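You operate a simulated robot arm through the tools that you are given. There is no shell and no other tool.

You are at the controls of a simulated robot arm. One attempt, no reset.

TASK
Wipe the glue smear off the press pad with the green-topped sponge.
Fine: heat dial off first; swing the head clear for it and back over the pad after; put the sponge back; the time slider stays. What is to be rubbed or washed off counts as gone when no trace of it is left.

The check looks at the end state, three seconds after you hand in, the way a careful person would. Anything else that was tipped, shoved, dropped, spilled or broken makes it a failure.

THE ROBOT
A 6-joint arm with a two-finger gripper, fixed in place. Base frame: the origin is at the foot of the arm, x ahead of it, y to its left, z up; the work surface is at about z = 0.84. Readings come in m, rad, newtons and seconds.
Its first joint turns from -2.897 to 2.897 rad. Payload 2.45 kg.
The TCP is the grasp point between the finger pads, 0.02 m short of the fingertips. In the tool frame z runs along the fingers and y along their closing line. The gripper opens to 0.14 m. The gripper's body begins 0.168 m behind the TCP.
Orientation is that of the tool frame in the base frame, as [roll, pitch, yaw] about the fixed x, y, z axes, in that order (R = Rz(yaw) Ry(pitch) Rx(roll)). With the fingers straight down and closing along the base's y, the tool's x points along the base's -x, its y along +y and its z along -z.

THE INTERFACE
- The arm moves only by the tool nudge_tool. Its arguments are lists of equal length, an entry for each row: "offset": the shift along the base's x, y, z in units of 400 mm (1.0 is 400 mm), a list of three; "dr": the turn, a rotation vector about the base's x, y, z in units of 45 degrees (1.0 is 45 degrees), a list of three; "grip": the gripper command, from -1 (shut) to 1 (fully open), values between in proportion. In form: {"offset": [[tx, ty, tz], ...], "dr": [[rx, ry, rz], ...], "grip": [grip, ...]}. A call has 1 to 20 rows; each row is the pose to reach, as a shift and turn from the pose commanded when the call began. A call with a number of a shift or a turn outside -1 to 1 is refused whole. Rows are played at 5 a second. More than 0.05 m and 0.15 rad between two rows, or a gripper value outside its range, and nothing of the call is played. A pose out of reach is approached as far as the arm can. The call stops where the force on the tool passes 40 N (or 10 N more than at its start, if that is more) or the arm is blocked; 0.2 s more then pass. The fingers move at their own pace (about 0.045 m/s each) and stop on an object; they squeeze with about 22 N. The grip force told is the motor's: it shows also when the fingers shut on nothing. Time passes only in rows, and 0.2 s behind the last, so rows that repeat a pose let the fingers close. The reply holds the time, the measured pose of the TCP, the force on the tool along the base axes, the opening and the grip force, in the units named above and with some noise, with the torque about the TCP (base axes, N m) and any sound that the robot's microphone picked up.
- Cameras (640 x 400 px; columns grow to the right, rows downward): "scene" is fixed at [0.0475, -0.5063, 1.5102]; the picture's right is [0.69, -0.72, 0.00], its down [-0.33, -0.31, -0.89] and it looks along [0.64, 0.62, -0.45] (base axes); focal length 373 px, centre (320, 200). "wrist" rides on the gripper at [0.078, 0.011, -0.209] in the tool frame; the picture's right is [-0.14, 0.99, 0.00], its down [-0.92, -0.13, -0.37] and it looks along [-0.36, -0.05, 0.93] (tool axes); focal length 280 px, centre (320, 200). There is no depth. A picture from a camera that has moved, and an enlarged one, comes with that camera's place and axes in the base frame and with its lens. The place of the scene camera against the robot may be out by one fixed shift of up to 0.025 m in any direction.
- get_image(camera): a new picture of that camera. The clock stands still meanwhile.
- enlarge(camera, box): a new picture of the part [left, top, right, bottom] of that camera's present view, enlarged. The clock stands still meanwhile.
- hand_in(): hands the job in; it is judged then, once.

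Nothing tells you positions but the pictures and the camera data. Unless the task says otherwise, let go and move clear before handing in.

The tools are called after "Emit:" as name(argument=value, ...) on one line, values as JSON. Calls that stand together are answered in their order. nudge_tool: Moves the arm, as the interface text tells. Its arguments: {"type":"object","properties":{"offset":{"type":"array","items":{"type":"array","items":{"type":"number"}}},"dr":{"type":"array","items":{"type":"array","items":{"type":"number"}}},"grip":{"type":"array","items":{"type":"number"}}},"required":["offset","dr","grip"]} The other tools are called the same way: get_image (camera) takes a picture; enlarge (camera, box) takes an enlarged picture of a part of a camera's view; hand_in () hands the job in.

At the start:

```text
time_s: 0.0
tcp_pos: [0.7288, 0.1859, 1.2262]
tcp_rot: [-3.141, 0.001, -3.14]
wrist_force: [-0.2, 0.4, 0.7]
wrist_torque: [-0.01, -0.01, 0.06]
width: 0.14
finger_force: 0.0
```

scene: 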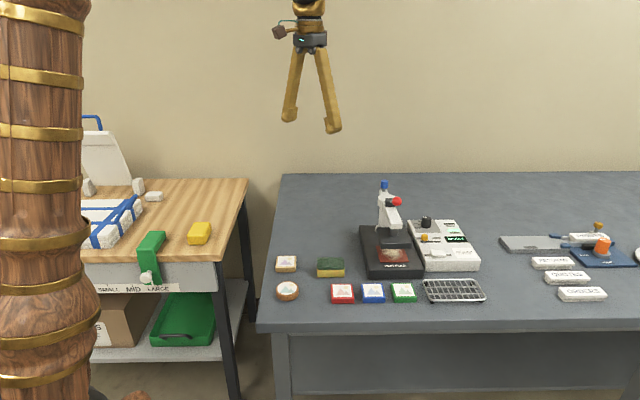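
wrist: 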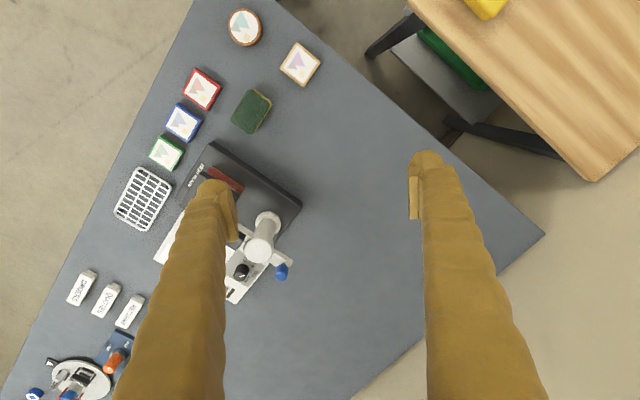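

I see a small heat press (dark base, white swinging head with a red knob, white control box with a dial and slider) and a green-topped sponge to its left. I'll look closer before moving.

Emit:
enlarge(camera="scene", box=[340, 170, 500, 290])

Emit:
enlarge(camera="wrist", box=[140, 60, 320, 320])

Emit:
enlarge(camera="scene", box=[260, 230, 500, 320])

```text
3.33 times, centred on (420, 230) of scene
camera zoom: at [0.0475, -0.5063, 1.5102], right [0.69, -0.72, 0.0], down [-0.33, -0.31, -0.89], along [0.64, 0.62, -0.45], focal length 1242 px, centre (-13, 100)
```

zoom: 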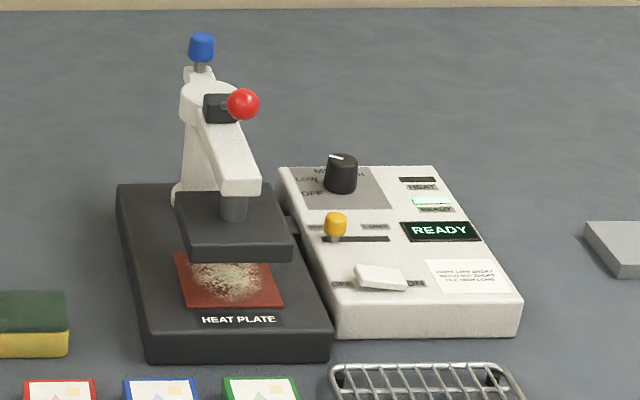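

```text
1.54 times, centred on (230, 190) of wrist
camera zoom: at [0.6492, 0.1976, 1.4362], right [0.14, 0.99, 0.0], down [0.92, -0.13, 0.37], along [0.36, -0.05, -0.93], focal length 431 px, centre (458, 215)
```

zoom: 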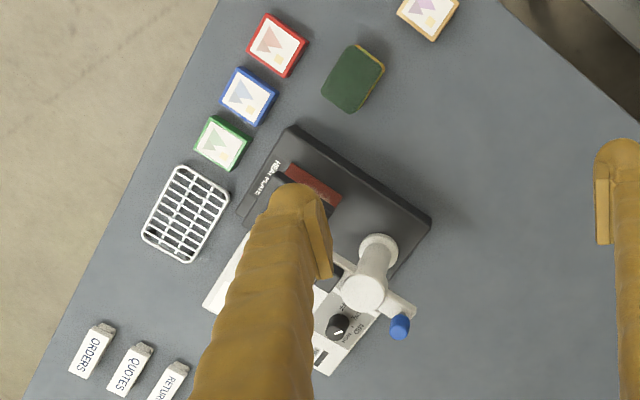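

```text
2.67 times, centred on (380, 275) of scene
camera zoom: at [0.0475, -0.5063, 1.5102], right [0.69, -0.72, 0.0], down [-0.33, -0.31, -0.89], along [0.64, 0.62, -0.45], focal length 994 px, centre (160, 0)
```

zoom: 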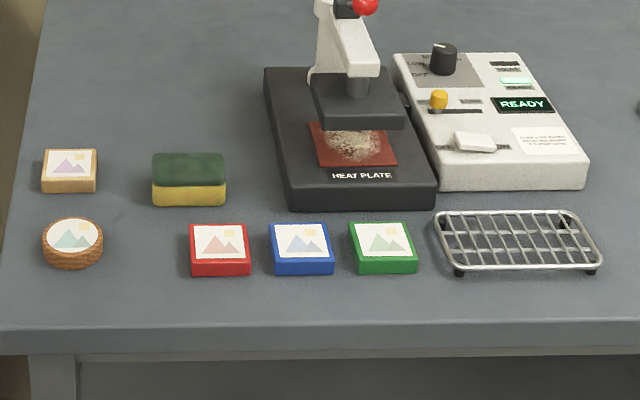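

The sponge is near (0.67, 0.06), and the press pad near (0.85, -0.03) sits under the head, whose post is near (0.92, 0.06). The black dial is near (1.0, -0.03). I'll move the wrist camera over the press for a better look, staying high.

Emit:
nudge_tool(offset=[[0.03, -0.06, 0], [0.06, -0.12, 0], [0.09, -0.18, 0], [0.12, -0.24, 0], [0.15, -0.3, 0], [0.18, -0.36, 0], [0.18, -0.36, 0]], dr=[[0, 0, 0.16], [0, 0, 0.32], [0, 0, 0.48], [0, 0, 0.64], [0, 0, 0.8], [0, 0, 0.97], [0, 0, 0.97]], grip=[1, 1, 1, 1, 1, 1, 1])

Emit:
get_image(camera="wrist")

Emit:
get_image(camera="scene")

```text
time_s: 1.6
tcp_pos: [0.8, 0.0416, 1.226]
tcp_rot: [-3.141, 0.0, -2.38]
wrist_force: [-0.6, 0.1, 1.1]
wrist_torque: [0.02, 0.0, 0.04]
width: 0.1401
finger_force: 0.0
```

```text
taken
camera wrist: at [0.7349, -0.0042, 1.4361], right [-0.58, 0.81, 0.0], down [0.75, 0.54, 0.37], along [0.3, 0.22, -0.93], focal length 280 px, centre (320, 200)
```

wrist: 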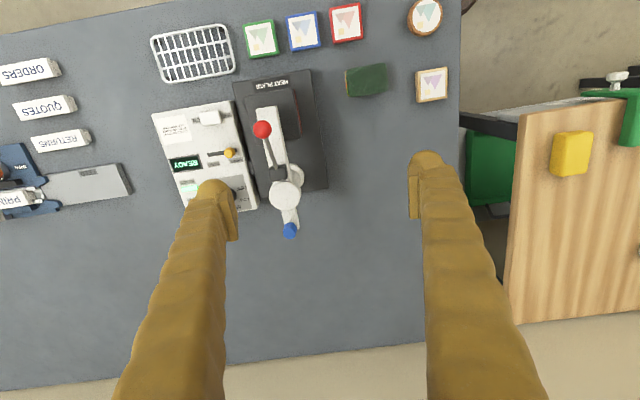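

```text
taken
```

scene: 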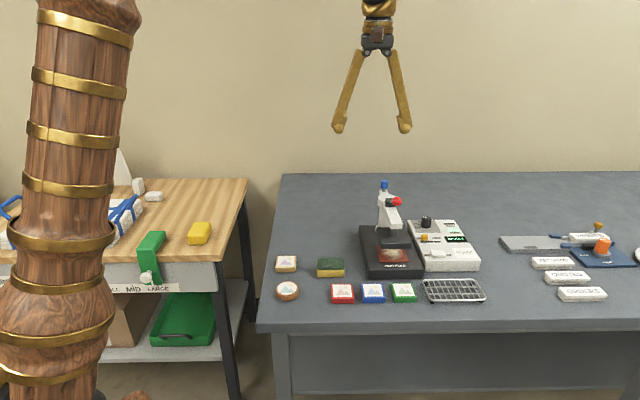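

This gives a clear overhead view of the press. I'll enlarge it to read the dial and the layout of the head.

Emit:
enlarge(camera="wrist", box=[140, 60, 340, 250])

Emit:
enlarge(camera="scene", box=[355, 175, 435, 235])

Emit:
enlarge(camera="scene", box=[405, 205, 485, 265])

```text
2.11 times, centred on (240, 155) of wrist
camera zoom: at [0.7349, -0.0042, 1.4361], right [-0.58, 0.81, 0.0], down [0.75, 0.54, 0.37], along [0.3, 0.22, -0.93], focal length 590 px, centre (488, 295)
```

zoom: 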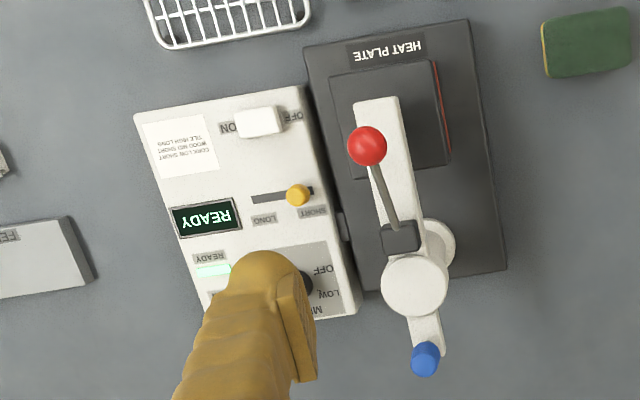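

```text
6.67 times, centred on (395, 205) of scene
camera zoom: at [0.0475, -0.5063, 1.5102], right [0.69, -0.72, 0.0], down [-0.33, -0.31, -0.89], along [0.64, 0.62, -0.45], focal length 2485 px, centre (-180, 167)
```

zoom: 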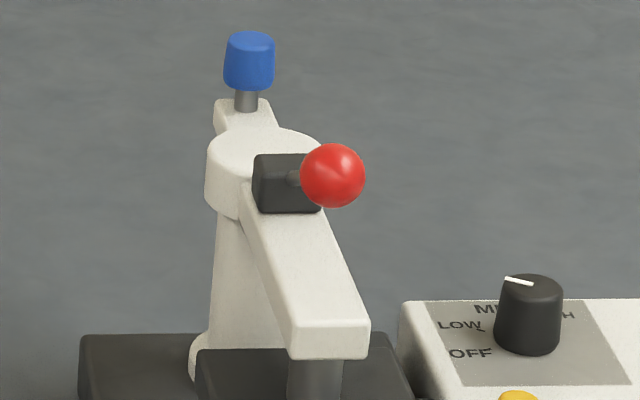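

```text
6.67 times, centred on (445, 235) of scene
camera zoom: at [0.0475, -0.5063, 1.5102], right [0.69, -0.72, 0.0], down [-0.33, -0.31, -0.89], along [0.64, 0.62, -0.45], focal length 2485 px, centre (-513, -33)
```

zoom: 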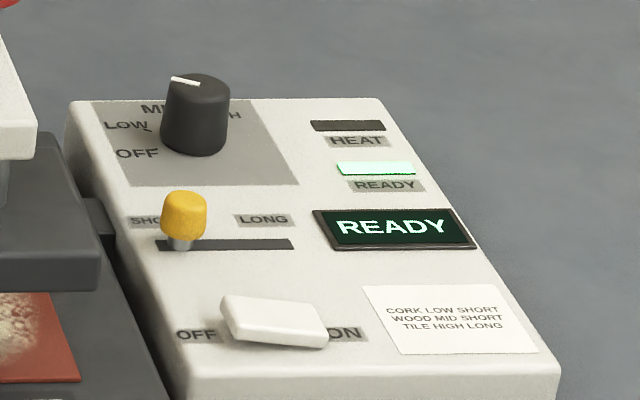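

The dial pointer is at LOW, and OFF is about 45° counter-clockwise from it seen from above. I put the dial near (1.0, -0.034), at the edge of reach. The head pivots on the post at about (0.90, 0.045). I'll hover above the dial to measure it.

Emit:
nudge_tool(offset=[[0.08, -0.036, -0.02], [0.16, -0.072, -0.04], [0.24, -0.108, -0.06], [0.32, -0.144, -0.08], [0.4, -0.1875, -0.1], [0.4, -0.1875, -0.1]], dr=[[0, 0, 0], [0, 0, 0], [0, 0, 0], [0, 0, 0], [0, 0, 0], [0, 0, 0]], grip=[1, 1, 1, 1, 1, 1])

Emit:
get_image(camera="wrist")

Emit:
get_image(camera="scene")

```text
time_s: 3.0
tcp_pos: [0.9597, -0.0316, 1.184]
tcp_rot: [3.141, 0.002, -2.381]
wrist_force: [0.1, 0.0, 0.6]
wrist_torque: [-0.01, -0.02, -0.03]
width: 0.1399
finger_force: 0.0
```

```text
taken
camera wrist: at [0.8955, -0.0767, 1.3951], right [-0.58, 0.81, 0.0], down [0.75, 0.54, 0.37], along [0.3, 0.22, -0.93], focal length 280 px, centre (320, 200)
```

wrist: 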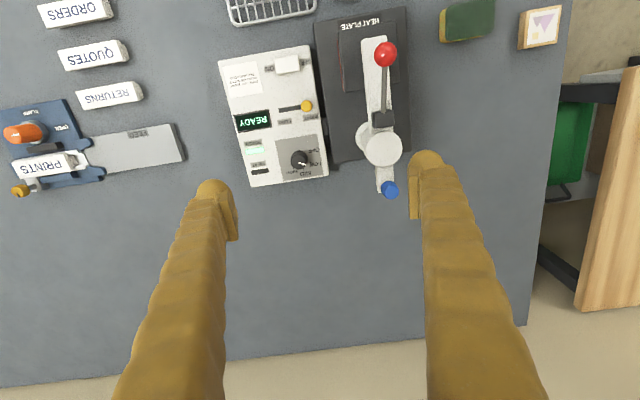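

```text
taken
```

scene: 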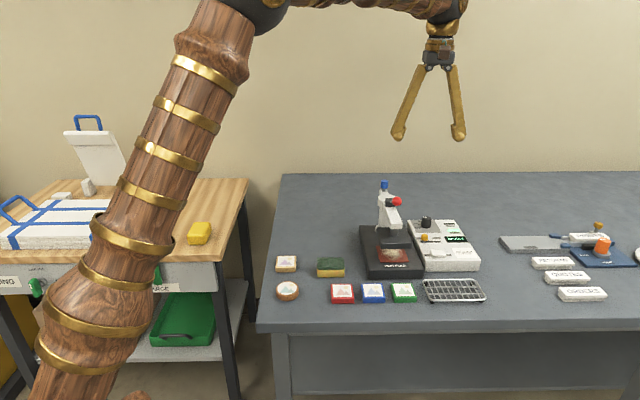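

Emit:
enlarge(camera="wrist", box=[240, 110, 340, 190])

Emit:
enlarge(camera="wrist", box=[300, 0, 440, 210])

```text
5.00 times, centred on (290, 150) of wrist
camera zoom: at [0.8955, -0.0767, 1.3951], right [-0.58, 0.81, 0.0], down [0.75, 0.54, 0.37], along [0.3, 0.22, -0.93], focal length 1402 px, centre (470, 450)
```

zoom: 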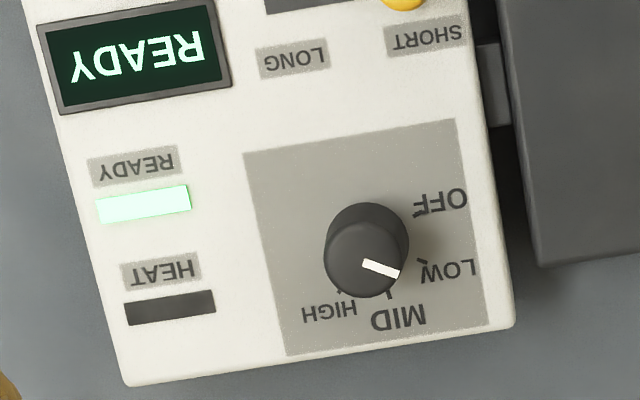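

```text
1.90 times, centred on (370, 105) of wrist
camera zoom: at [0.8955, -0.0767, 1.3951], right [-0.58, 0.81, 0.0], down [0.75, 0.54, 0.37], along [0.3, 0.22, -0.93], focal length 534 px, centre (225, 381)
```

zoom: 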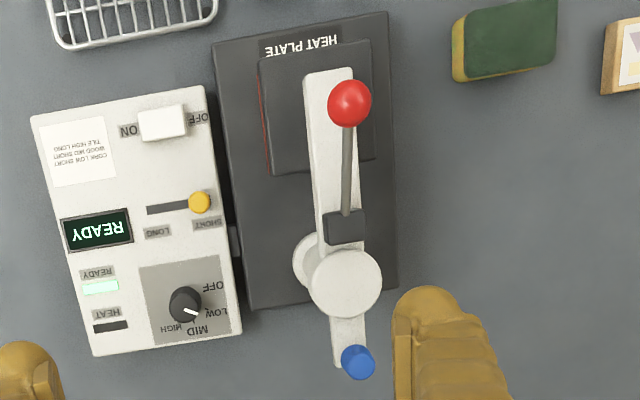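

I triangulate the dial to about (1.013, -0.039), with its top at z ≈ 0.905 and a diameter of about 29 mm. It points at LOW, and OFF is about 57° counter-clockwise. It lies just past straight-down reach, so I'll pre-rotate the tool, tilt it outward and grip from there.

Emit:
nudge_tool(offset=[[0, 0, 0], [0, 0, 0], [0, 0, 0], [0, 0, 0], [0, 0, 0], [0, 0, 0]], dr=[[0, 0, -0.16], [0, 0, -0.32], [0, 0, -0.48], [0, 0, -0.64], [0, 0, -0.8], [0, 0, -0.8]], grip=[0, 0, 0, 0, 0, 0])

Emit:
nudge_tool(offset=[[0, 0, 0], [0, 0, 0], [0, 0, 0], [0, 0, 0], [0, 0, 0], [0, 0, 0]], dr=[[0, 0, -0.16], [0, 0, -0.32], [0, 0, -0.48], [0, 0, -0.64], [0, 0, -0.8], [0, 0, -0.8]], grip=[0, 0, 0, 0, 0, 0])

```text
time_s: 4.4
tcp_pos: [0.962, -0.0322, 1.1868]
tcp_rot: [-3.141, -0.001, -3.009]
wrist_force: [-0.5, 0.6, 0.3]
wrist_torque: [0.01, 0.01, 0.0]
width: 0.0699
finger_force: 0.0
```

```text
time_s: 5.8
tcp_pos: [0.9607, -0.0316, 1.1876]
tcp_rot: [3.141, 0.001, 2.646]
wrist_force: [0.0, 0.0, 0.7]
wrist_torque: [0.01, 0.0, 0.0]
width: 0.07
finger_force: 0.0
```

The tool is pre-rotated. Next I'll tilt it 15° outward and come down to a hover above the dial.

Emit:
nudge_tool(offset=[[0.03, -0.004, -0.08], [0.06, -0.008, -0.16], [0.09, -0.012, -0.24], [0.12, -0.0148, -0.32], [0.1318, -0.0148, -0.4], [0.1318, -0.0148, -0.4]], dr=[[-0.053, -0.098, 0], [-0.106, -0.195, 0], [-0.1585, -0.2932, 0], [-0.1585, -0.2932, 0], [-0.1585, -0.2932, 0], [-0.1585, -0.2932, 0]], grip=[0, 0, 0, 0, 0, 0])

Emit:
get_image(camera="wrist")

Emit:
get_image(camera="scene")

```text
time_s: 7.2
tcp_pos: [1.0122, -0.0399, 1.025]
tcp_rot: [3.141, 0.262, 2.645]
wrist_force: [0.8, 0.7, -0.5]
wrist_torque: [-0.05, 0.02, -0.01]
width: 0.0702
finger_force: 0.1
```

```text
taken
camera wrist: at [0.9025, 0.0326, 1.2076], right [0.59, 0.81, 0.04], down [0.64, -0.49, 0.59], along [0.5, -0.33, -0.8], focal length 280 px, centre (320, 200)
```

wrist: 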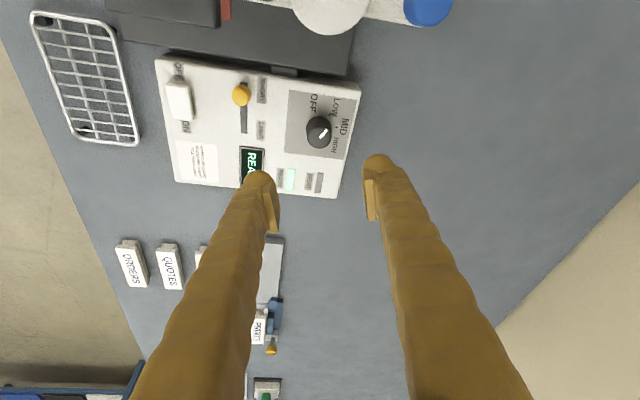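

```text
taken
```

scene: 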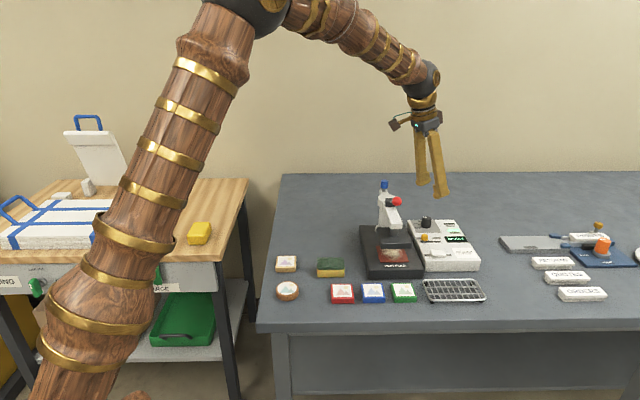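

The triangulated heights give good clearance: post top about 0.98, red ball about 1.04, blue knob about 1.01. I'll check the dial's position from this view.

Emit:
enlarge(camera="wrist", box=[270, 80, 390, 220])

```text
2.86 times, centred on (330, 150) of wrist
camera zoom: at [0.9025, 0.0326, 1.2076], right [0.59, 0.81, 0.04], down [0.64, -0.49, 0.59], along [0.5, -0.33, -0.8], focal length 801 px, centre (291, 343)
```

zoom: 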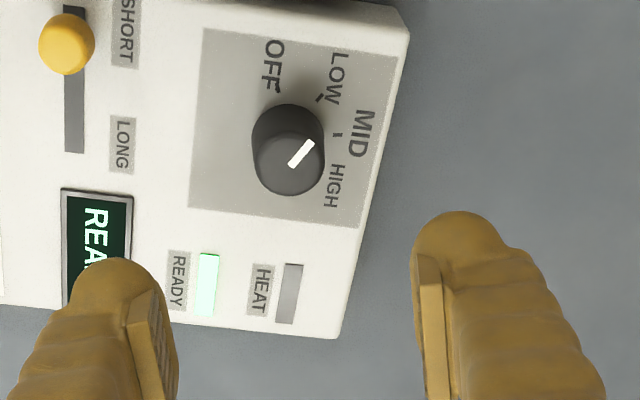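

The dial checks out at about (1.014, -0.038). I'll descend with the fingers on either side of it.

Emit:
nudge_tool(offset=[[-0.0075, 0.006, -0.08], [-0.0075, 0.006, -0.16], [-0.0075, 0.006, -0.22], [-0.0075, 0.006, -0.26], [-0.0075, 0.006, -0.29], [-0.0075, 0.006, -0.29]], dr=[[0, 0, 0], [0, 0, 0], [0, 0, 0], [0, 0, 0], [0, 0, 0], [0, 0, 0]], grip=[0, 0, 0, 0, 0, 0])

Emit:
get_image(camera="wrist")

Emit:
enlarge(camera="scene", box=[350, 120, 510, 280])

```text
time_s: 8.6
tcp_pos: [1.0102, -0.0362, 0.9098]
tcp_rot: [3.14, 0.262, 2.645]
wrist_force: [0.3, 0.6, 0.3]
wrist_torque: [0.01, 0.03, -0.04]
width: 0.07
finger_force: 0.1
```

```text
taken
camera wrist: at [0.8995, 0.0348, 1.0925], right [0.59, 0.81, 0.04], down [0.64, -0.49, 0.59], along [0.5, -0.33, -0.8], focal length 280 px, centre (320, 200)
```

wrist: 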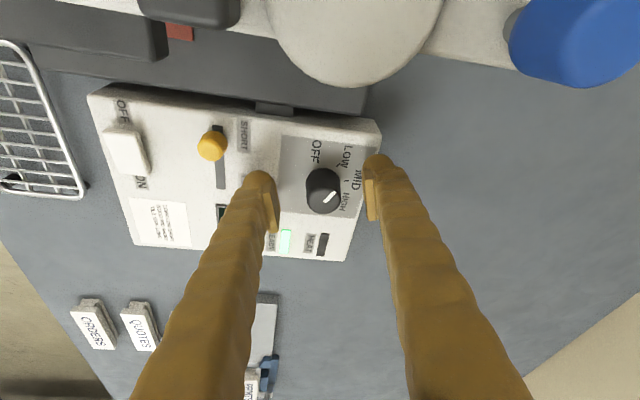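

```text
2.50 times, centred on (430, 200) of scene
camera zoom: at [0.0475, -0.5063, 1.5102], right [0.69, -0.72, 0.0], down [-0.33, -0.31, -0.89], along [0.64, 0.62, -0.45], focal length 932 px, centre (45, 200)
```

zoom: 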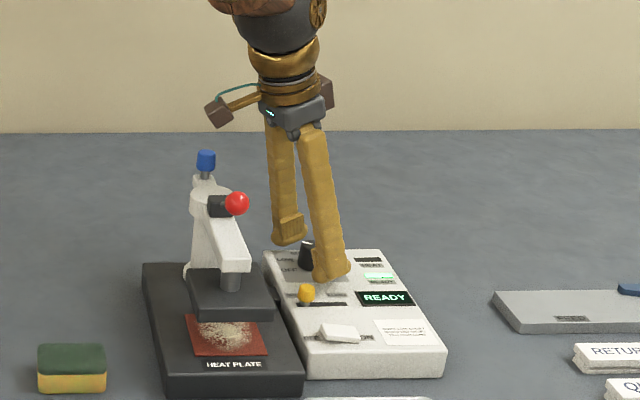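

The fingers straddle the dial with the panel clear beneath them. I'll close on it now.

Emit:
nudge_tool(offset=[[0, 0, 0], [0, 0, 0], [0, 0, 0], [0, 0, 0], [0, 0, 0]], dr=[[0, 0, 0], [0, 0, 0], [0, 0, 0], [0, 0, 0], [0, 0, 0]], grip=[-0.4, -0.7, -1, -1, -1])

Emit:
enlarge(camera="wrist", box=[240, 110, 400, 260])

```text
time_s: 9.9
tcp_pos: [1.01, -0.0339, 0.9094]
tcp_rot: [3.137, 0.262, 2.647]
wrist_force: [1.9, 3.5, -0.1]
wrist_torque: [0.11, 0.0, 0.0]
width: 0.0268
finger_force: 44.5
stopped in row 5: the force on the tool passed its limit at 42 N (the readings are from after the stop); the commanded pose is now the measured one
```

```text
2.67 times, centred on (320, 185) of wrist
camera zoom: at [0.8998, 0.0367, 1.0926], right [0.59, 0.81, 0.04], down [0.64, -0.49, 0.59], along [0.5, -0.32, -0.8], focal length 748 px, centre (320, 240)
```

zoom: 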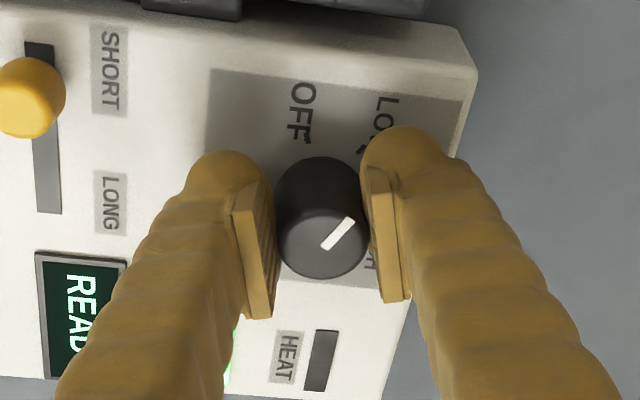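

The dial is gripped at a width of 27 mm. I'll turn it 44° counter-clockwise about its own axis and check.

Emit:
nudge_tool(offset=[[-0.0006, -0.0018, 0], [-0.0011, -0.0035, 0], [-0.0015, -0.0053, 0], [-0.0015, -0.007, 0], [-0.0014, -0.0088, 0], [-0.0012, -0.0105, 0], [-0.0012, -0.0105, 0]], dr=[[0, 0, 0.163], [0, 0, 0.326], [0, 0, 0.489], [0, 0, 0.652], [0, 0, 0.815], [0, 0, 0.978], [0, 0, 0.978]], grip=[-1, -1, -1, -1, -1, -1, -1])

Emit:
enlarge(camera="wrist", box=[220, 110, 420, 260])

```text
time_s: 11.5
tcp_pos: [1.0107, -0.0389, 0.9097]
tcp_rot: [3.14, 0.262, -2.868]
wrist_force: [-1.8, -5.7, 4.6]
wrist_torque: [-0.03, 0.13, -0.03]
width: 0.0269
finger_force: 45.4
```

```text
2.67 times, centred on (320, 185) of wrist
camera zoom: at [0.8809, -0.0642, 1.0928], right [-0.14, 0.99, 0.04], down [0.8, 0.09, 0.59], along [0.58, 0.11, -0.8], focal length 748 px, centre (320, 240)
```

zoom: 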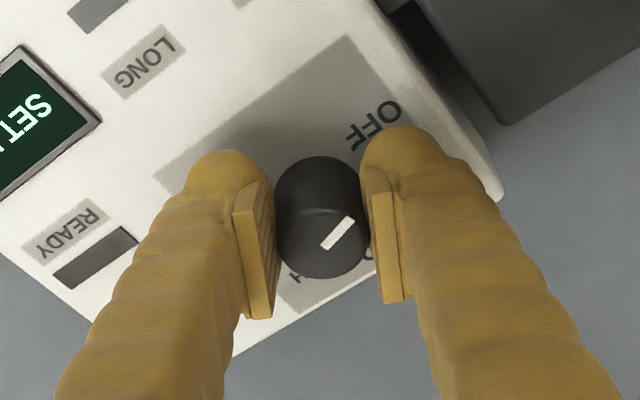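

The dial is turning with the grip and READY has gone out. I'll turn it the remaining ~14°.

Emit:
nudge_tool(offset=[[0.0006, -0.0016, 0], [0.0012, -0.0032, 0], [0.0012, -0.0032, 0]], dr=[[0, 0, 0.16], [0, 0, 0.311], [0, 0, 0.311]], grip=[-1, -1, -1])

Emit:
enlarge(camera="wrist", box=[220, 110, 420, 260])

Emit:
enlarge(camera="scene", box=[390, 195, 490, 275])

```text
time_s: 12.3
tcp_pos: [1.0094, -0.0415, 0.9103]
tcp_rot: [3.139, 0.262, -2.624]
wrist_force: [0.8, -21.5, 3.3]
wrist_torque: [-0.22, -0.06, -0.52]
width: 0.0268
finger_force: 44.8
```

```text
2.67 times, centred on (320, 185) of wrist
camera zoom: at [0.891, -0.0958, 1.0928], right [-0.38, 0.93, 0.04], down [0.75, 0.28, 0.59], along [0.54, 0.25, -0.8], focal length 748 px, centre (320, 240)
```

zoom: 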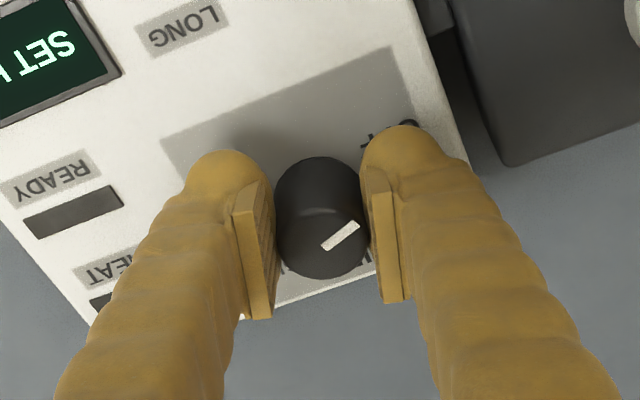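

```text
5.00 times, centred on (440, 235) of scene
camera zoom: at [0.0475, -0.5063, 1.5102], right [0.69, -0.72, 0.0], down [-0.33, -0.31, -0.89], along [0.64, 0.62, -0.45], focal length 1864 px, centre (-280, 25)
```

zoom: 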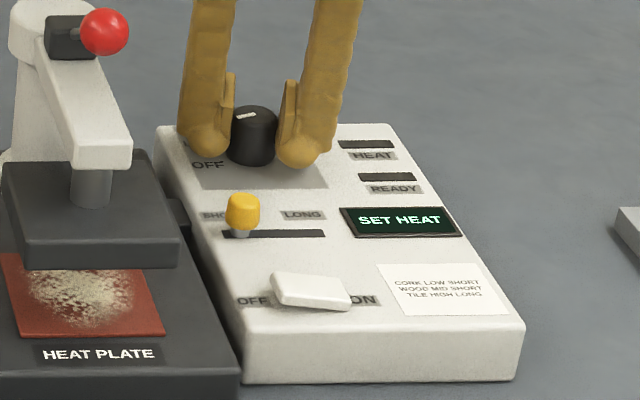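

The dial has hit its stop (torque rose) and the display reads SET HEAT, so heat is off. I'll open the fingers and rise straight up.

Emit:
nudge_tool(offset=[[0, 0, 0], [0, 0, 0], [0, 0, 0], [0, 0, 0.1], [0, 0, 0.2], [0, 0, 0.3], [0, 0, 0.4], [0, 0, 0.5], [0, 0, 0.6]], dr=[[0, 0, 0], [0, 0, 0], [0, 0, 0], [0, 0, 0], [0, 0, 0], [0, 0, 0], [0, 0, 0], [0, 0, 0], [0, 0, 0]], grip=[-0.3, -0.15, -0.15, -0.15, -0.15, -0.15, -0.15, -0.15, -0.15])

Emit:
get_image(camera="wrist")

Emit:
enlarge(camera="scene", box=[340, 170, 500, 290])

```text
time_s: 14.3
tcp_pos: [1.0107, -0.0397, 1.1505]
tcp_rot: [3.139, 0.261, -2.625]
wrist_force: [0.7, 0.9, 0.3]
wrist_torque: [0.01, -0.01, 0.0]
width: 0.0596
finger_force: 0.0
```

```text
taken
camera wrist: at [0.892, -0.0949, 1.334], right [-0.37, 0.93, 0.04], down [0.75, 0.28, 0.59], along [0.54, 0.25, -0.8], focal length 280 px, centre (320, 200)
```

wrist: 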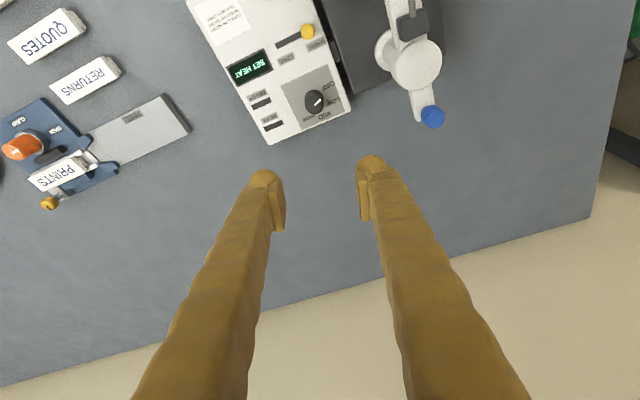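

```text
3.33 times, centred on (420, 230) of scene
camera zoom: at [0.0475, -0.5063, 1.5102], right [0.69, -0.72, 0.0], down [-0.33, -0.31, -0.89], along [0.64, 0.62, -0.45], focal length 1242 px, centre (-13, 100)
```

zoom: 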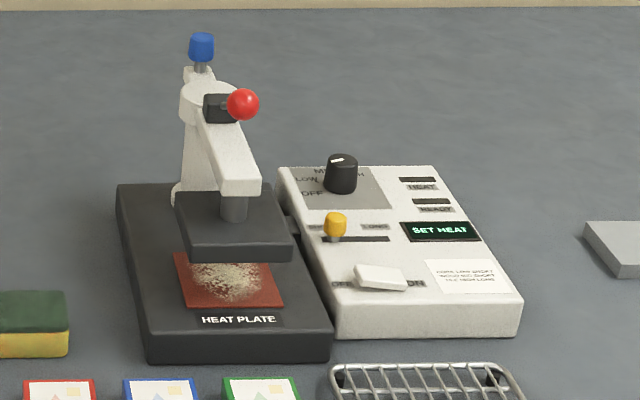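

Emit:
enlarge(camera="wrist", box=[270, 60, 370, 140])

Emit:
enlarge(camera="scene", box=[400, 200, 460, 240])

```text
5.00 times, centred on (320, 100) of wrist
camera zoom: at [0.892, -0.0949, 1.334], right [-0.37, 0.93, 0.04], down [0.75, 0.28, 0.59], along [0.54, 0.25, -0.8], focal length 1402 px, centre (320, 700)
```

zoom: 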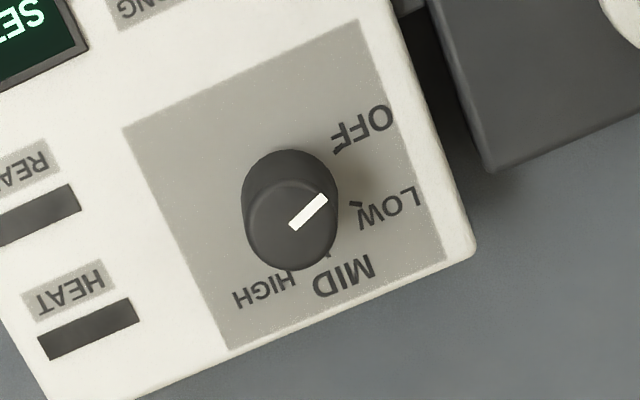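

```text
10.00 times, centred on (430, 220) of scene
camera zoom: at [0.0475, -0.5063, 1.5102], right [0.69, -0.72, 0.0], down [-0.33, -0.31, -0.89], along [0.64, 0.62, -0.45], focal length 3727 px, centre (-780, 0)
```

zoom: 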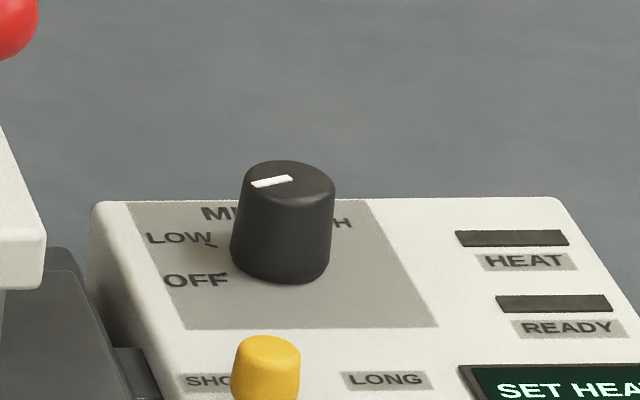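

The display says SET HEAT and both lamps are out, and the dial hit a stop. I'll zoom in further to confirm the pointer is on OFF.

Emit:
enlarge(camera="wrist", box=[300, 75, 350, 125])

```text
8.00 times, centred on (325, 100) of wrist
camera zoom: at [0.892, -0.0949, 1.334], right [-0.37, 0.93, 0.04], down [0.75, 0.28, 0.59], along [0.54, 0.25, -0.8], focal length 2243 px, centre (280, 1000)
```

zoom: 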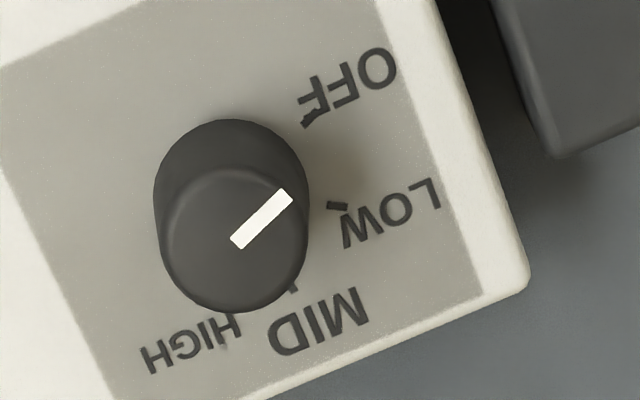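

The pointer is at about 154° against OFF at 156°, so the dial is off. Next is the head: I'll straighten the tool and hover over the blue knob on the arm's tail at about (0.946, 0.084, 1.0), so I can swing the head left, away from the slider.

Emit:
nudge_tool(offset=[[0, 0, 0], [0, 0, 0], [0, 0, 0], [0, 0, 0]], dr=[[-0.055, 0.097, 0], [-0.11, 0.193, 0], [-0.1646, 0.2898, 0], [-0.1646, 0.2898, 0]], grip=[-0.15, -0.15, -0.15, -0.15])

Emit:
nudge_tool(offset=[[-0.04, 0.0775, 0], [-0.08, 0.155, 0], [-0.12, 0.2325, 0], [-0.16, 0.31, 0], [-0.16, 0.31, 0]], dr=[[0, 0, 0.08], [0, 0, 0.16], [0, 0, 0.24], [0, 0, 0.3156], [0, 0, 0.3156]], grip=[-0.15, -0.15, -0.15, -0.15, -0.15])

Emit:
get_image(camera="wrist")

Emit:
get_image(camera="scene")

```text
time_s: 15.3
tcp_pos: [1.0101, -0.0413, 1.1514]
tcp_rot: [3.14, 0.001, -2.623]
wrist_force: [-0.6, -0.6, -0.1]
wrist_torque: [-0.03, 0.0, -0.02]
width: 0.0592
finger_force: 0.0
```

```text
time_s: 16.5
tcp_pos: [0.9466, 0.0819, 1.1489]
tcp_rot: [3.14, 0.0, -2.375]
wrist_force: [0.7, 0.6, 0.2]
wrist_torque: [-0.03, -0.02, -0.01]
width: 0.0592
finger_force: 0.1
```

```text
taken
camera wrist: at [0.8813, 0.0369, 1.359], right [-0.59, 0.81, 0.0], down [0.75, 0.55, 0.37], along [0.3, 0.22, -0.93], focal length 280 px, centre (320, 200)
```

wrist: 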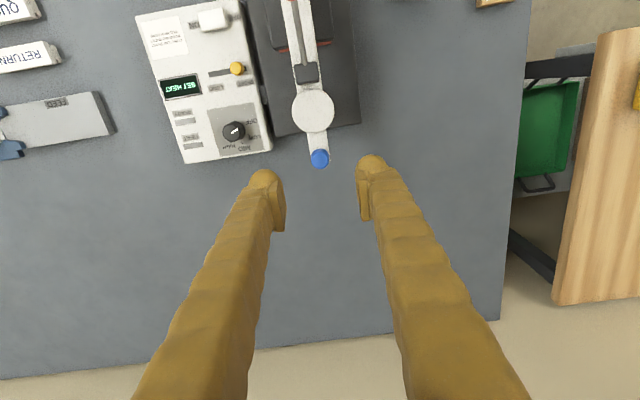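

```text
taken
```

scene: 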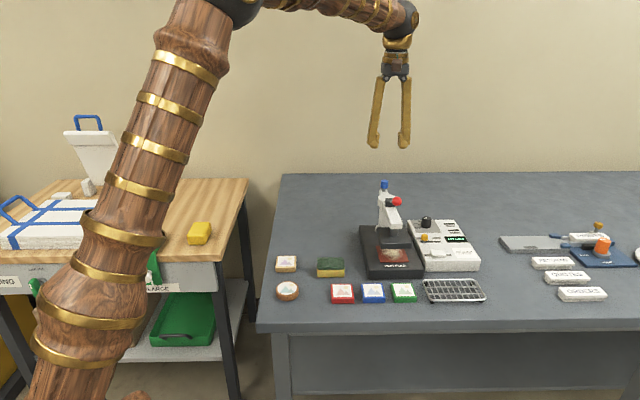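

Emit:
enlarge(camera="wrist", box=[240, 0, 400, 180])

```text
2.22 times, centred on (320, 90) of wrist
camera zoom: at [0.8813, 0.0369, 1.359], right [-0.59, 0.81, 0.0], down [0.75, 0.55, 0.37], along [0.3, 0.22, -0.93], focal length 623 px, centre (320, 444)
```

zoom: 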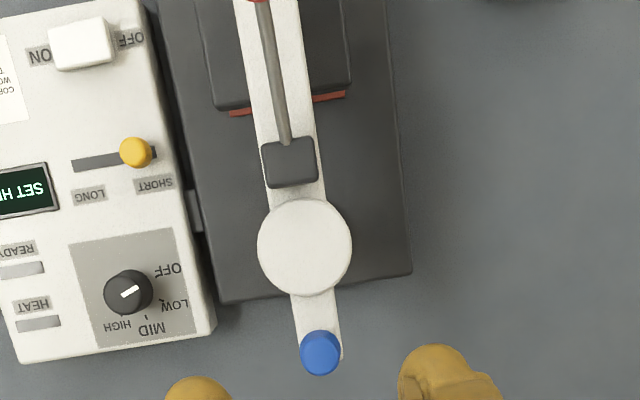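

The blue knob is at (0.945, 0.083), top z ≈ 1.012, and the pivot is at (0.906, 0.0445). I'll descend over the knob and close on it.

Emit:
nudge_tool(offset=[[-0.003, 0.003, -0.09], [-0.003, 0.003, -0.18], [-0.003, 0.003, -0.27], [-0.003, 0.003, -0.33], [-0.003, 0.003, -0.365], [-0.003, 0.003, -0.365]], dr=[[0, 0, 0], [0, 0, 0], [0, 0, 0], [0, 0, 0], [0, 0, 0], [0, 0, 0]], grip=[-0.15, -0.15, -0.15, -0.15, -0.15, -0.15])

Emit:
get_image(camera="wrist")

Emit:
enlarge(camera="scene", box=[340, 130, 460, 250])

```text
time_s: 17.9
tcp_pos: [0.9459, 0.0833, 1.0041]
tcp_rot: [3.139, -0.001, -2.375]
wrist_force: [-0.8, 0.6, 0.0]
wrist_torque: [-0.04, 0.02, -0.01]
width: 0.0598
finger_force: 0.0
```

```text
taken
camera wrist: at [0.8806, 0.0376, 1.2141], right [-0.59, 0.81, 0.0], down [0.75, 0.55, 0.37], along [0.3, 0.22, -0.93], focal length 280 px, centre (320, 200)
```

wrist: 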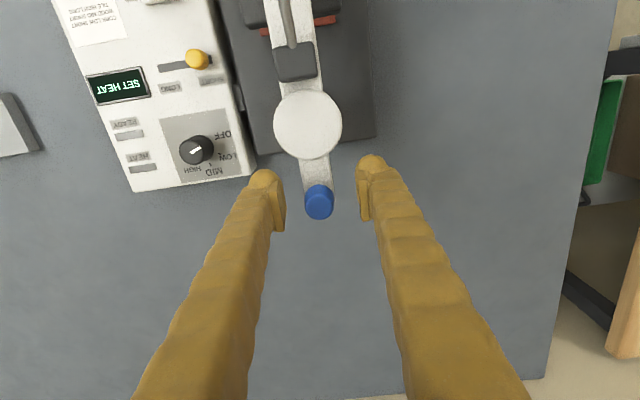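

```text
3.33 times, centred on (400, 190) of scene
camera zoom: at [0.0475, -0.5063, 1.5102], right [0.69, -0.72, 0.0], down [-0.33, -0.31, -0.89], along [0.64, 0.62, -0.45], focal length 1242 px, centre (53, 233)
```

zoom: 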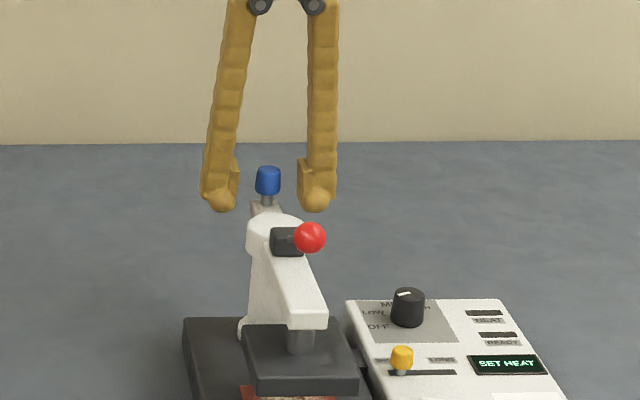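

The knob sits centred between the fingers. I'll raise 4 mm for clearance over the tail and close.

Emit:
nudge_tool(offset=[[0, 0, 0.01], [0, 0, 0.01], [0, 0, 0.01], [0, 0, 0.01], [0, 0, 0.01]], dr=[[0, 0, 0], [0, 0, 0], [0, 0, 0], [0, 0, 0], [0, 0, 0]], grip=[-0.15, -0.4, -0.55, -0.7, -0.7])

Emit:
enlarge(camera="wrist", box=[240, 60, 400, 260])

```text
time_s: 19.1
tcp_pos: [0.946, 0.0843, 1.0083]
tcp_rot: [3.14, 0.0, -2.375]
wrist_force: [4.1, -3.1, 0.3]
wrist_torque: [0.04, -0.05, -0.01]
width: 0.0241
finger_force: 2.3
```

```text
2.00 times, centred on (320, 160) of wrist
camera zoom: at [0.8806, 0.0376, 1.2186], right [-0.59, 0.81, 0.0], down [0.75, 0.55, 0.37], along [0.3, 0.22, -0.93], focal length 561 px, centre (320, 280)
```

zoom: 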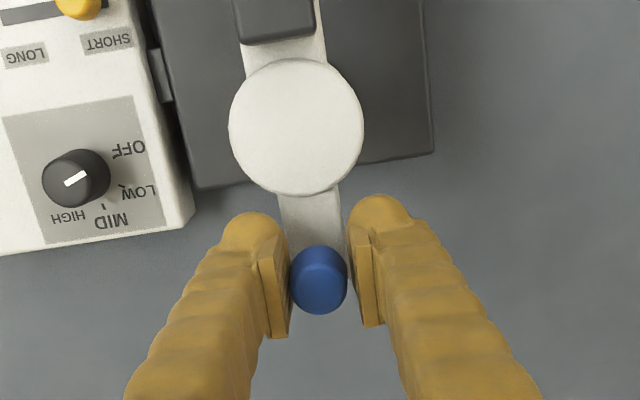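

The knob is held. I'll tighten the grip and try a first 15° clockwise turn about the post, which moves the head left, while watching the forces.

Emit:
nudge_tool(offset=[[0, 0, 0], [0, 0, 0], [0.006, -0.007, 0], [0.0121, -0.0139, 0], [0.0175, -0.0215, 0], [0.0224, -0.0293, 0], [0.0224, -0.0293, 0]], dr=[[0, 0, 0], [0, 0, 0], [0, 0, -0.0833], [0, 0, -0.1667], [0, 0, -0.25], [0, 0, -0.3333], [0, 0, -0.3333]], grip=[-0.8, -0.9, -0.9, -0.9, -0.9, -0.9, -0.9])

Emit:
get_image(camera="wrist")

Emit:
enlarge(camera="scene", box=[340, 160, 460, 280])

```text
time_s: 20.7
tcp_pos: [0.954, 0.0749, 1.0077]
tcp_rot: [3.14, 0.002, -2.639]
wrist_force: [8.5, 14.7, -2.4]
wrist_torque: [0.05, -0.05, -0.39]
width: 0.0208
finger_force: 45.0
```

```text
taken
camera wrist: at [0.8789, 0.0454, 1.2182], right [-0.36, 0.93, 0.0], down [0.87, 0.33, 0.37], along [0.34, 0.13, -0.93], focal length 280 px, centre (320, 200)
```

wrist: 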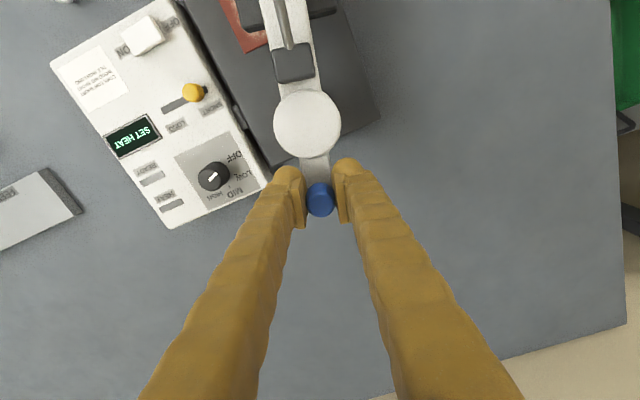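

```text
3.33 times, centred on (400, 220) of scene
camera zoom: at [0.0475, -0.5063, 1.5102], right [0.69, -0.72, 0.0], down [-0.33, -0.31, -0.89], along [0.64, 0.62, -0.45], focal length 1242 px, centre (53, 133)
```

zoom: 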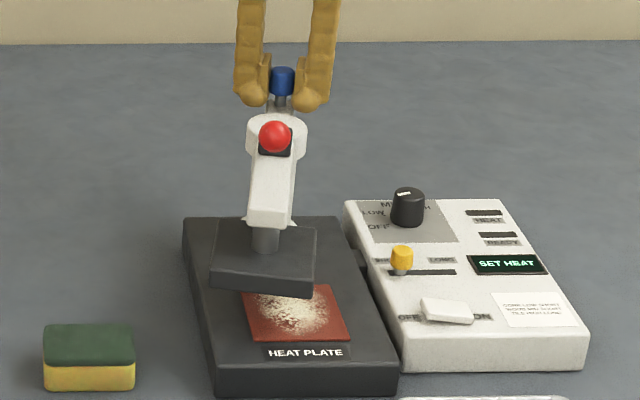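

The head swings left smoothly, so I'll continue the arc to about 60°.

Emit:
nudge_tool(offset=[[0.0043, -0.0082, 0], [0.0081, -0.0166, 0], [0.0113, -0.0253, 0], [0.014, -0.0341, 0], [0.0161, -0.0431, 0], [0.0176, -0.0522, 0], [0.0184, -0.0614, 0], [0.0187, -0.0706, 0], [0.0184, -0.0798, 0], [0.0175, -0.089, 0], [0.016, -0.0981, 0], [0.0138, -0.1071, 0], [0.0138, -0.1071, 0]], dr=[[0, 0, -0.0833], [0, 0, -0.1667], [0, 0, -0.25], [0, 0, -0.3333], [0, 0, -0.4167], [0, 0, -0.5], [0, 0, -0.5833], [0, 0, -0.6667], [0, 0, -0.75], [0, 0, -0.8333], [0, 0, -0.9167], [0, 0, -1.0], [0, 0, -1.0]], grip=[-0.9, -0.9, -0.9, -0.9, -0.9, -0.9, -0.9, -0.9, -0.9, -0.9, -0.9, -0.9, -0.9])

Emit:
get_image(camera="wrist")

Emit:
enlarge(camera="scene", box=[310, 150, 470, 290])

```text
time_s: 23.5
tcp_pos: [0.9586, 0.0316, 1.0075]
tcp_rot: [3.139, -0.002, 2.857]
wrist_force: [-26.0, 17.7, -23.5]
wrist_torque: [0.07, 0.2, -0.49]
width: 0.0195
finger_force: 44.4
```

```text
taken
camera wrist: at [0.886, 0.0633, 1.2173], right [0.41, 0.91, 0.0], down [0.85, -0.38, 0.37], along [0.34, -0.15, -0.93], focal length 280 px, centre (320, 200)
```

wrist: 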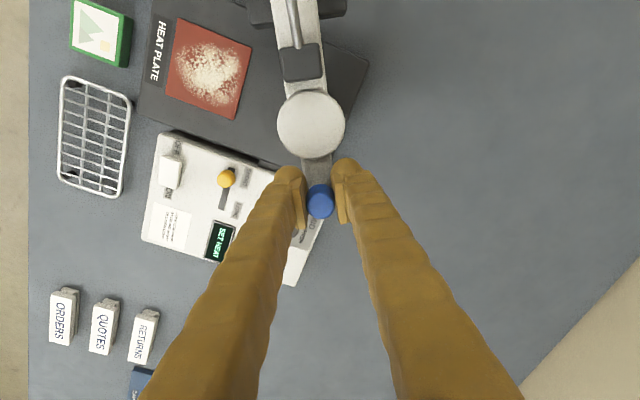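

```text
2.86 times, centred on (390, 220) of scene
camera zoom: at [0.0475, -0.5063, 1.5102], right [0.69, -0.72, 0.0], down [-0.33, -0.31, -0.89], along [0.64, 0.62, -0.45], focal length 1065 px, centre (120, 143)
```

zoom: 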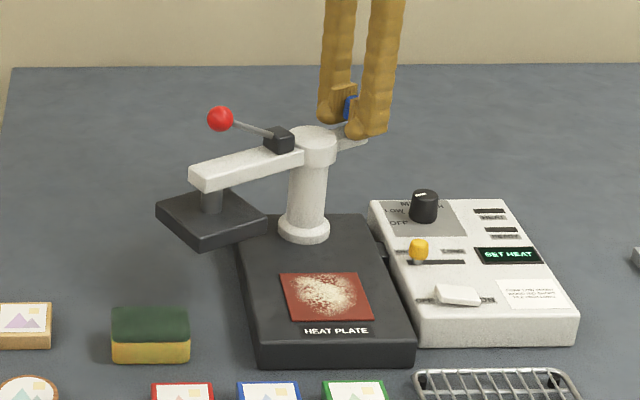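

The pad is uncovered with the head about 60° left, but radial strain is building in the grip. I'll loosen slightly and push the knob on with the trailing finger for more clearance.

Emit:
nudge_tool(offset=[[0, 0, 0], [0, 0, 0], [-0.003, -0.0087, 0], [-0.006, -0.0173, 0], [-0.01, -0.0256, 0], [-0.0142, -0.0339, 0], [-0.0193, -0.0416, 0], [-0.0245, -0.0492, 0], [-0.0306, -0.0561, 0], [-0.0367, -0.063, 0], [-0.0436, -0.0691, 0], [-0.0505, -0.0752, 0], [-0.0505, -0.0752, 0]], dr=[[0, 0, 0], [0, 0, 0], [0, 0, -0.0833], [0, 0, -0.1667], [0, 0, -0.25], [0, 0, -0.3333], [0, 0, -0.4167], [0, 0, -0.5], [0, 0, -0.5833], [0, 0, -0.6667], [0, 0, -0.75], [0, 0, -0.8333], [0, 0, -0.8333]], grip=[-0.5, -0.45, -0.45, -0.45, -0.45, -0.45, -0.45, -0.45, -0.45, -0.45, -0.45, -0.45, -0.45])

Emit:
get_image(camera="wrist")

Emit:
enlarge(camera="scene", box=[310, 150, 470, 290])

```text
time_s: 26.3
tcp_pos: [0.9403, 0.0018, 1.0071]
tcp_rot: [3.141, -0.001, 2.208]
wrist_force: [29.4, 40.6, -3.4]
wrist_torque: [-0.3, 0.22, 0.45]
width: 0.0674
finger_force: 22.2
```

```text
taken
camera wrist: at [0.9013, 0.0715, 1.2178], right [0.88, 0.48, 0.0], down [0.44, -0.82, 0.37], along [0.18, -0.32, -0.93], focal length 280 px, centre (320, 200)
```

wrist: 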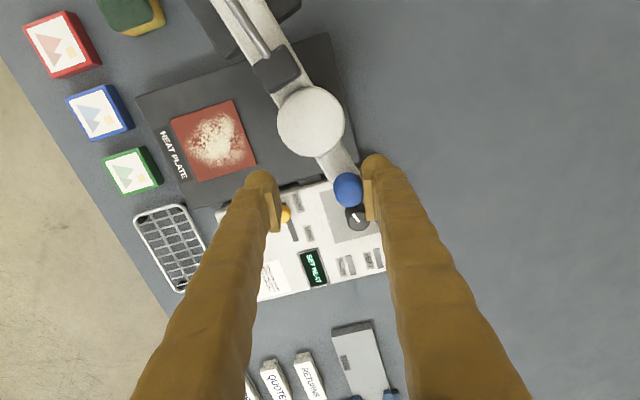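

```text
2.86 times, centred on (390, 220) of scene
camera zoom: at [0.0475, -0.5063, 1.5102], right [0.69, -0.72, 0.0], down [-0.33, -0.31, -0.89], along [0.64, 0.62, -0.45], focal length 1065 px, centre (120, 143)
```

zoom: 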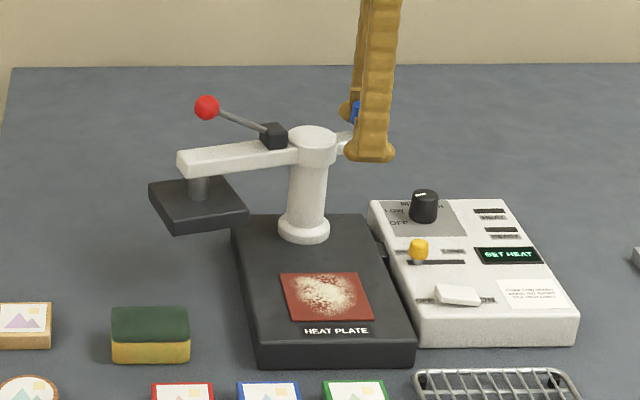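

The head has reached its stop at about 70° left, fully clear of the pad. I'll back off, release and rise.

Emit:
nudge_tool(offset=[[0.012, 0.009, 0], [0.024, 0.018, 0], [0.024, 0.018, 0], [0.024, 0.018, 0.08], [0.024, 0.018, 0.16], [0.024, 0.018, 0.26], [0.024, 0.018, 0.36], [0.024, 0.018, 0.46], [0.024, 0.018, 0.46]], dr=[[0, 0, 0], [0, 0, 0], [0, 0, 0], [0, 0, 0], [0, 0, 0], [0, 0, 0], [0, 0, 0], [0, 0, 0], [0, 0, 0]], grip=[0, 0, 0, 0, 0, 0, 0, 0, 0])

Emit:
get_image(camera="wrist")

Emit:
get_image(camera="scene")

```text
time_s: 28.3
tcp_pos: [0.95, 0.009, 1.1921]
tcp_rot: [3.14, 0.0, 2.207]
wrist_force: [-0.1, 0.2, 0.1]
wrist_torque: [0.01, 0.0, -0.01]
width: 0.07
finger_force: 0.0
```

```text
taken
camera wrist: at [0.9124, 0.0785, 1.4021], right [0.88, 0.48, 0.0], down [0.44, -0.82, 0.37], along [0.18, -0.32, -0.93], focal length 280 px, centre (320, 200)
```

wrist: 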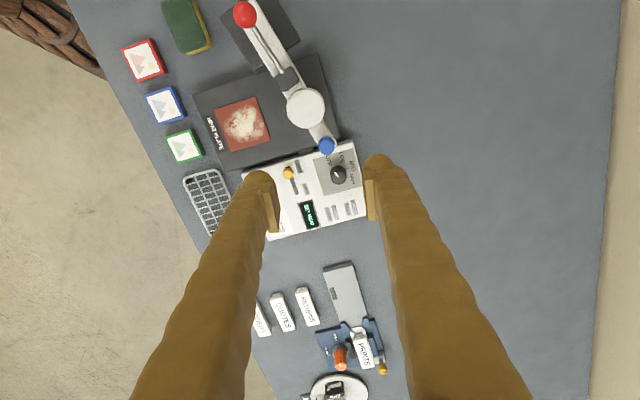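

```text
taken
```

scene: 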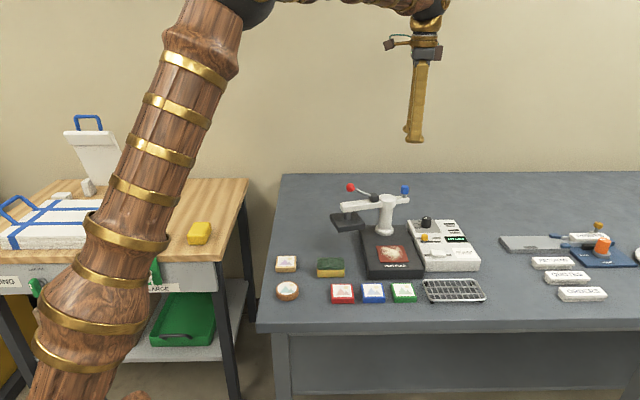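

The head is parked to the left and the glue-smeared pad is fully exposed. I'll measure the pad and sponge.

Emit:
enlarge(camera="wrist", box=[150, 0, 350, 180])

Emit:
enlarge(camera="scene", box=[270, 170, 430, 310])

```text
2.22 times, centred on (250, 90) of wrist
camera zoom: at [0.9124, 0.0785, 1.4021], right [0.88, 0.48, 0.0], down [0.44, -0.82, 0.37], along [0.18, -0.32, -0.93], focal length 623 px, centre (476, 444)
```

zoom: 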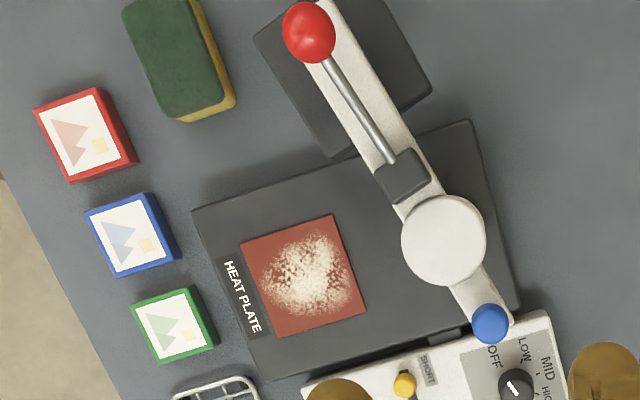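

```text
2.86 times, centred on (350, 240) of scene
camera zoom: at [0.0475, -0.5063, 1.5102], right [0.69, -0.72, 0.0], down [-0.33, -0.31, -0.89], along [0.64, 0.62, -0.45], focal length 1065 px, centre (234, 86)
```

zoom: 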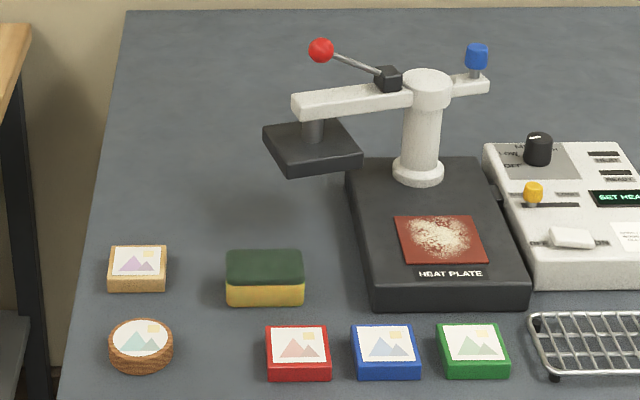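

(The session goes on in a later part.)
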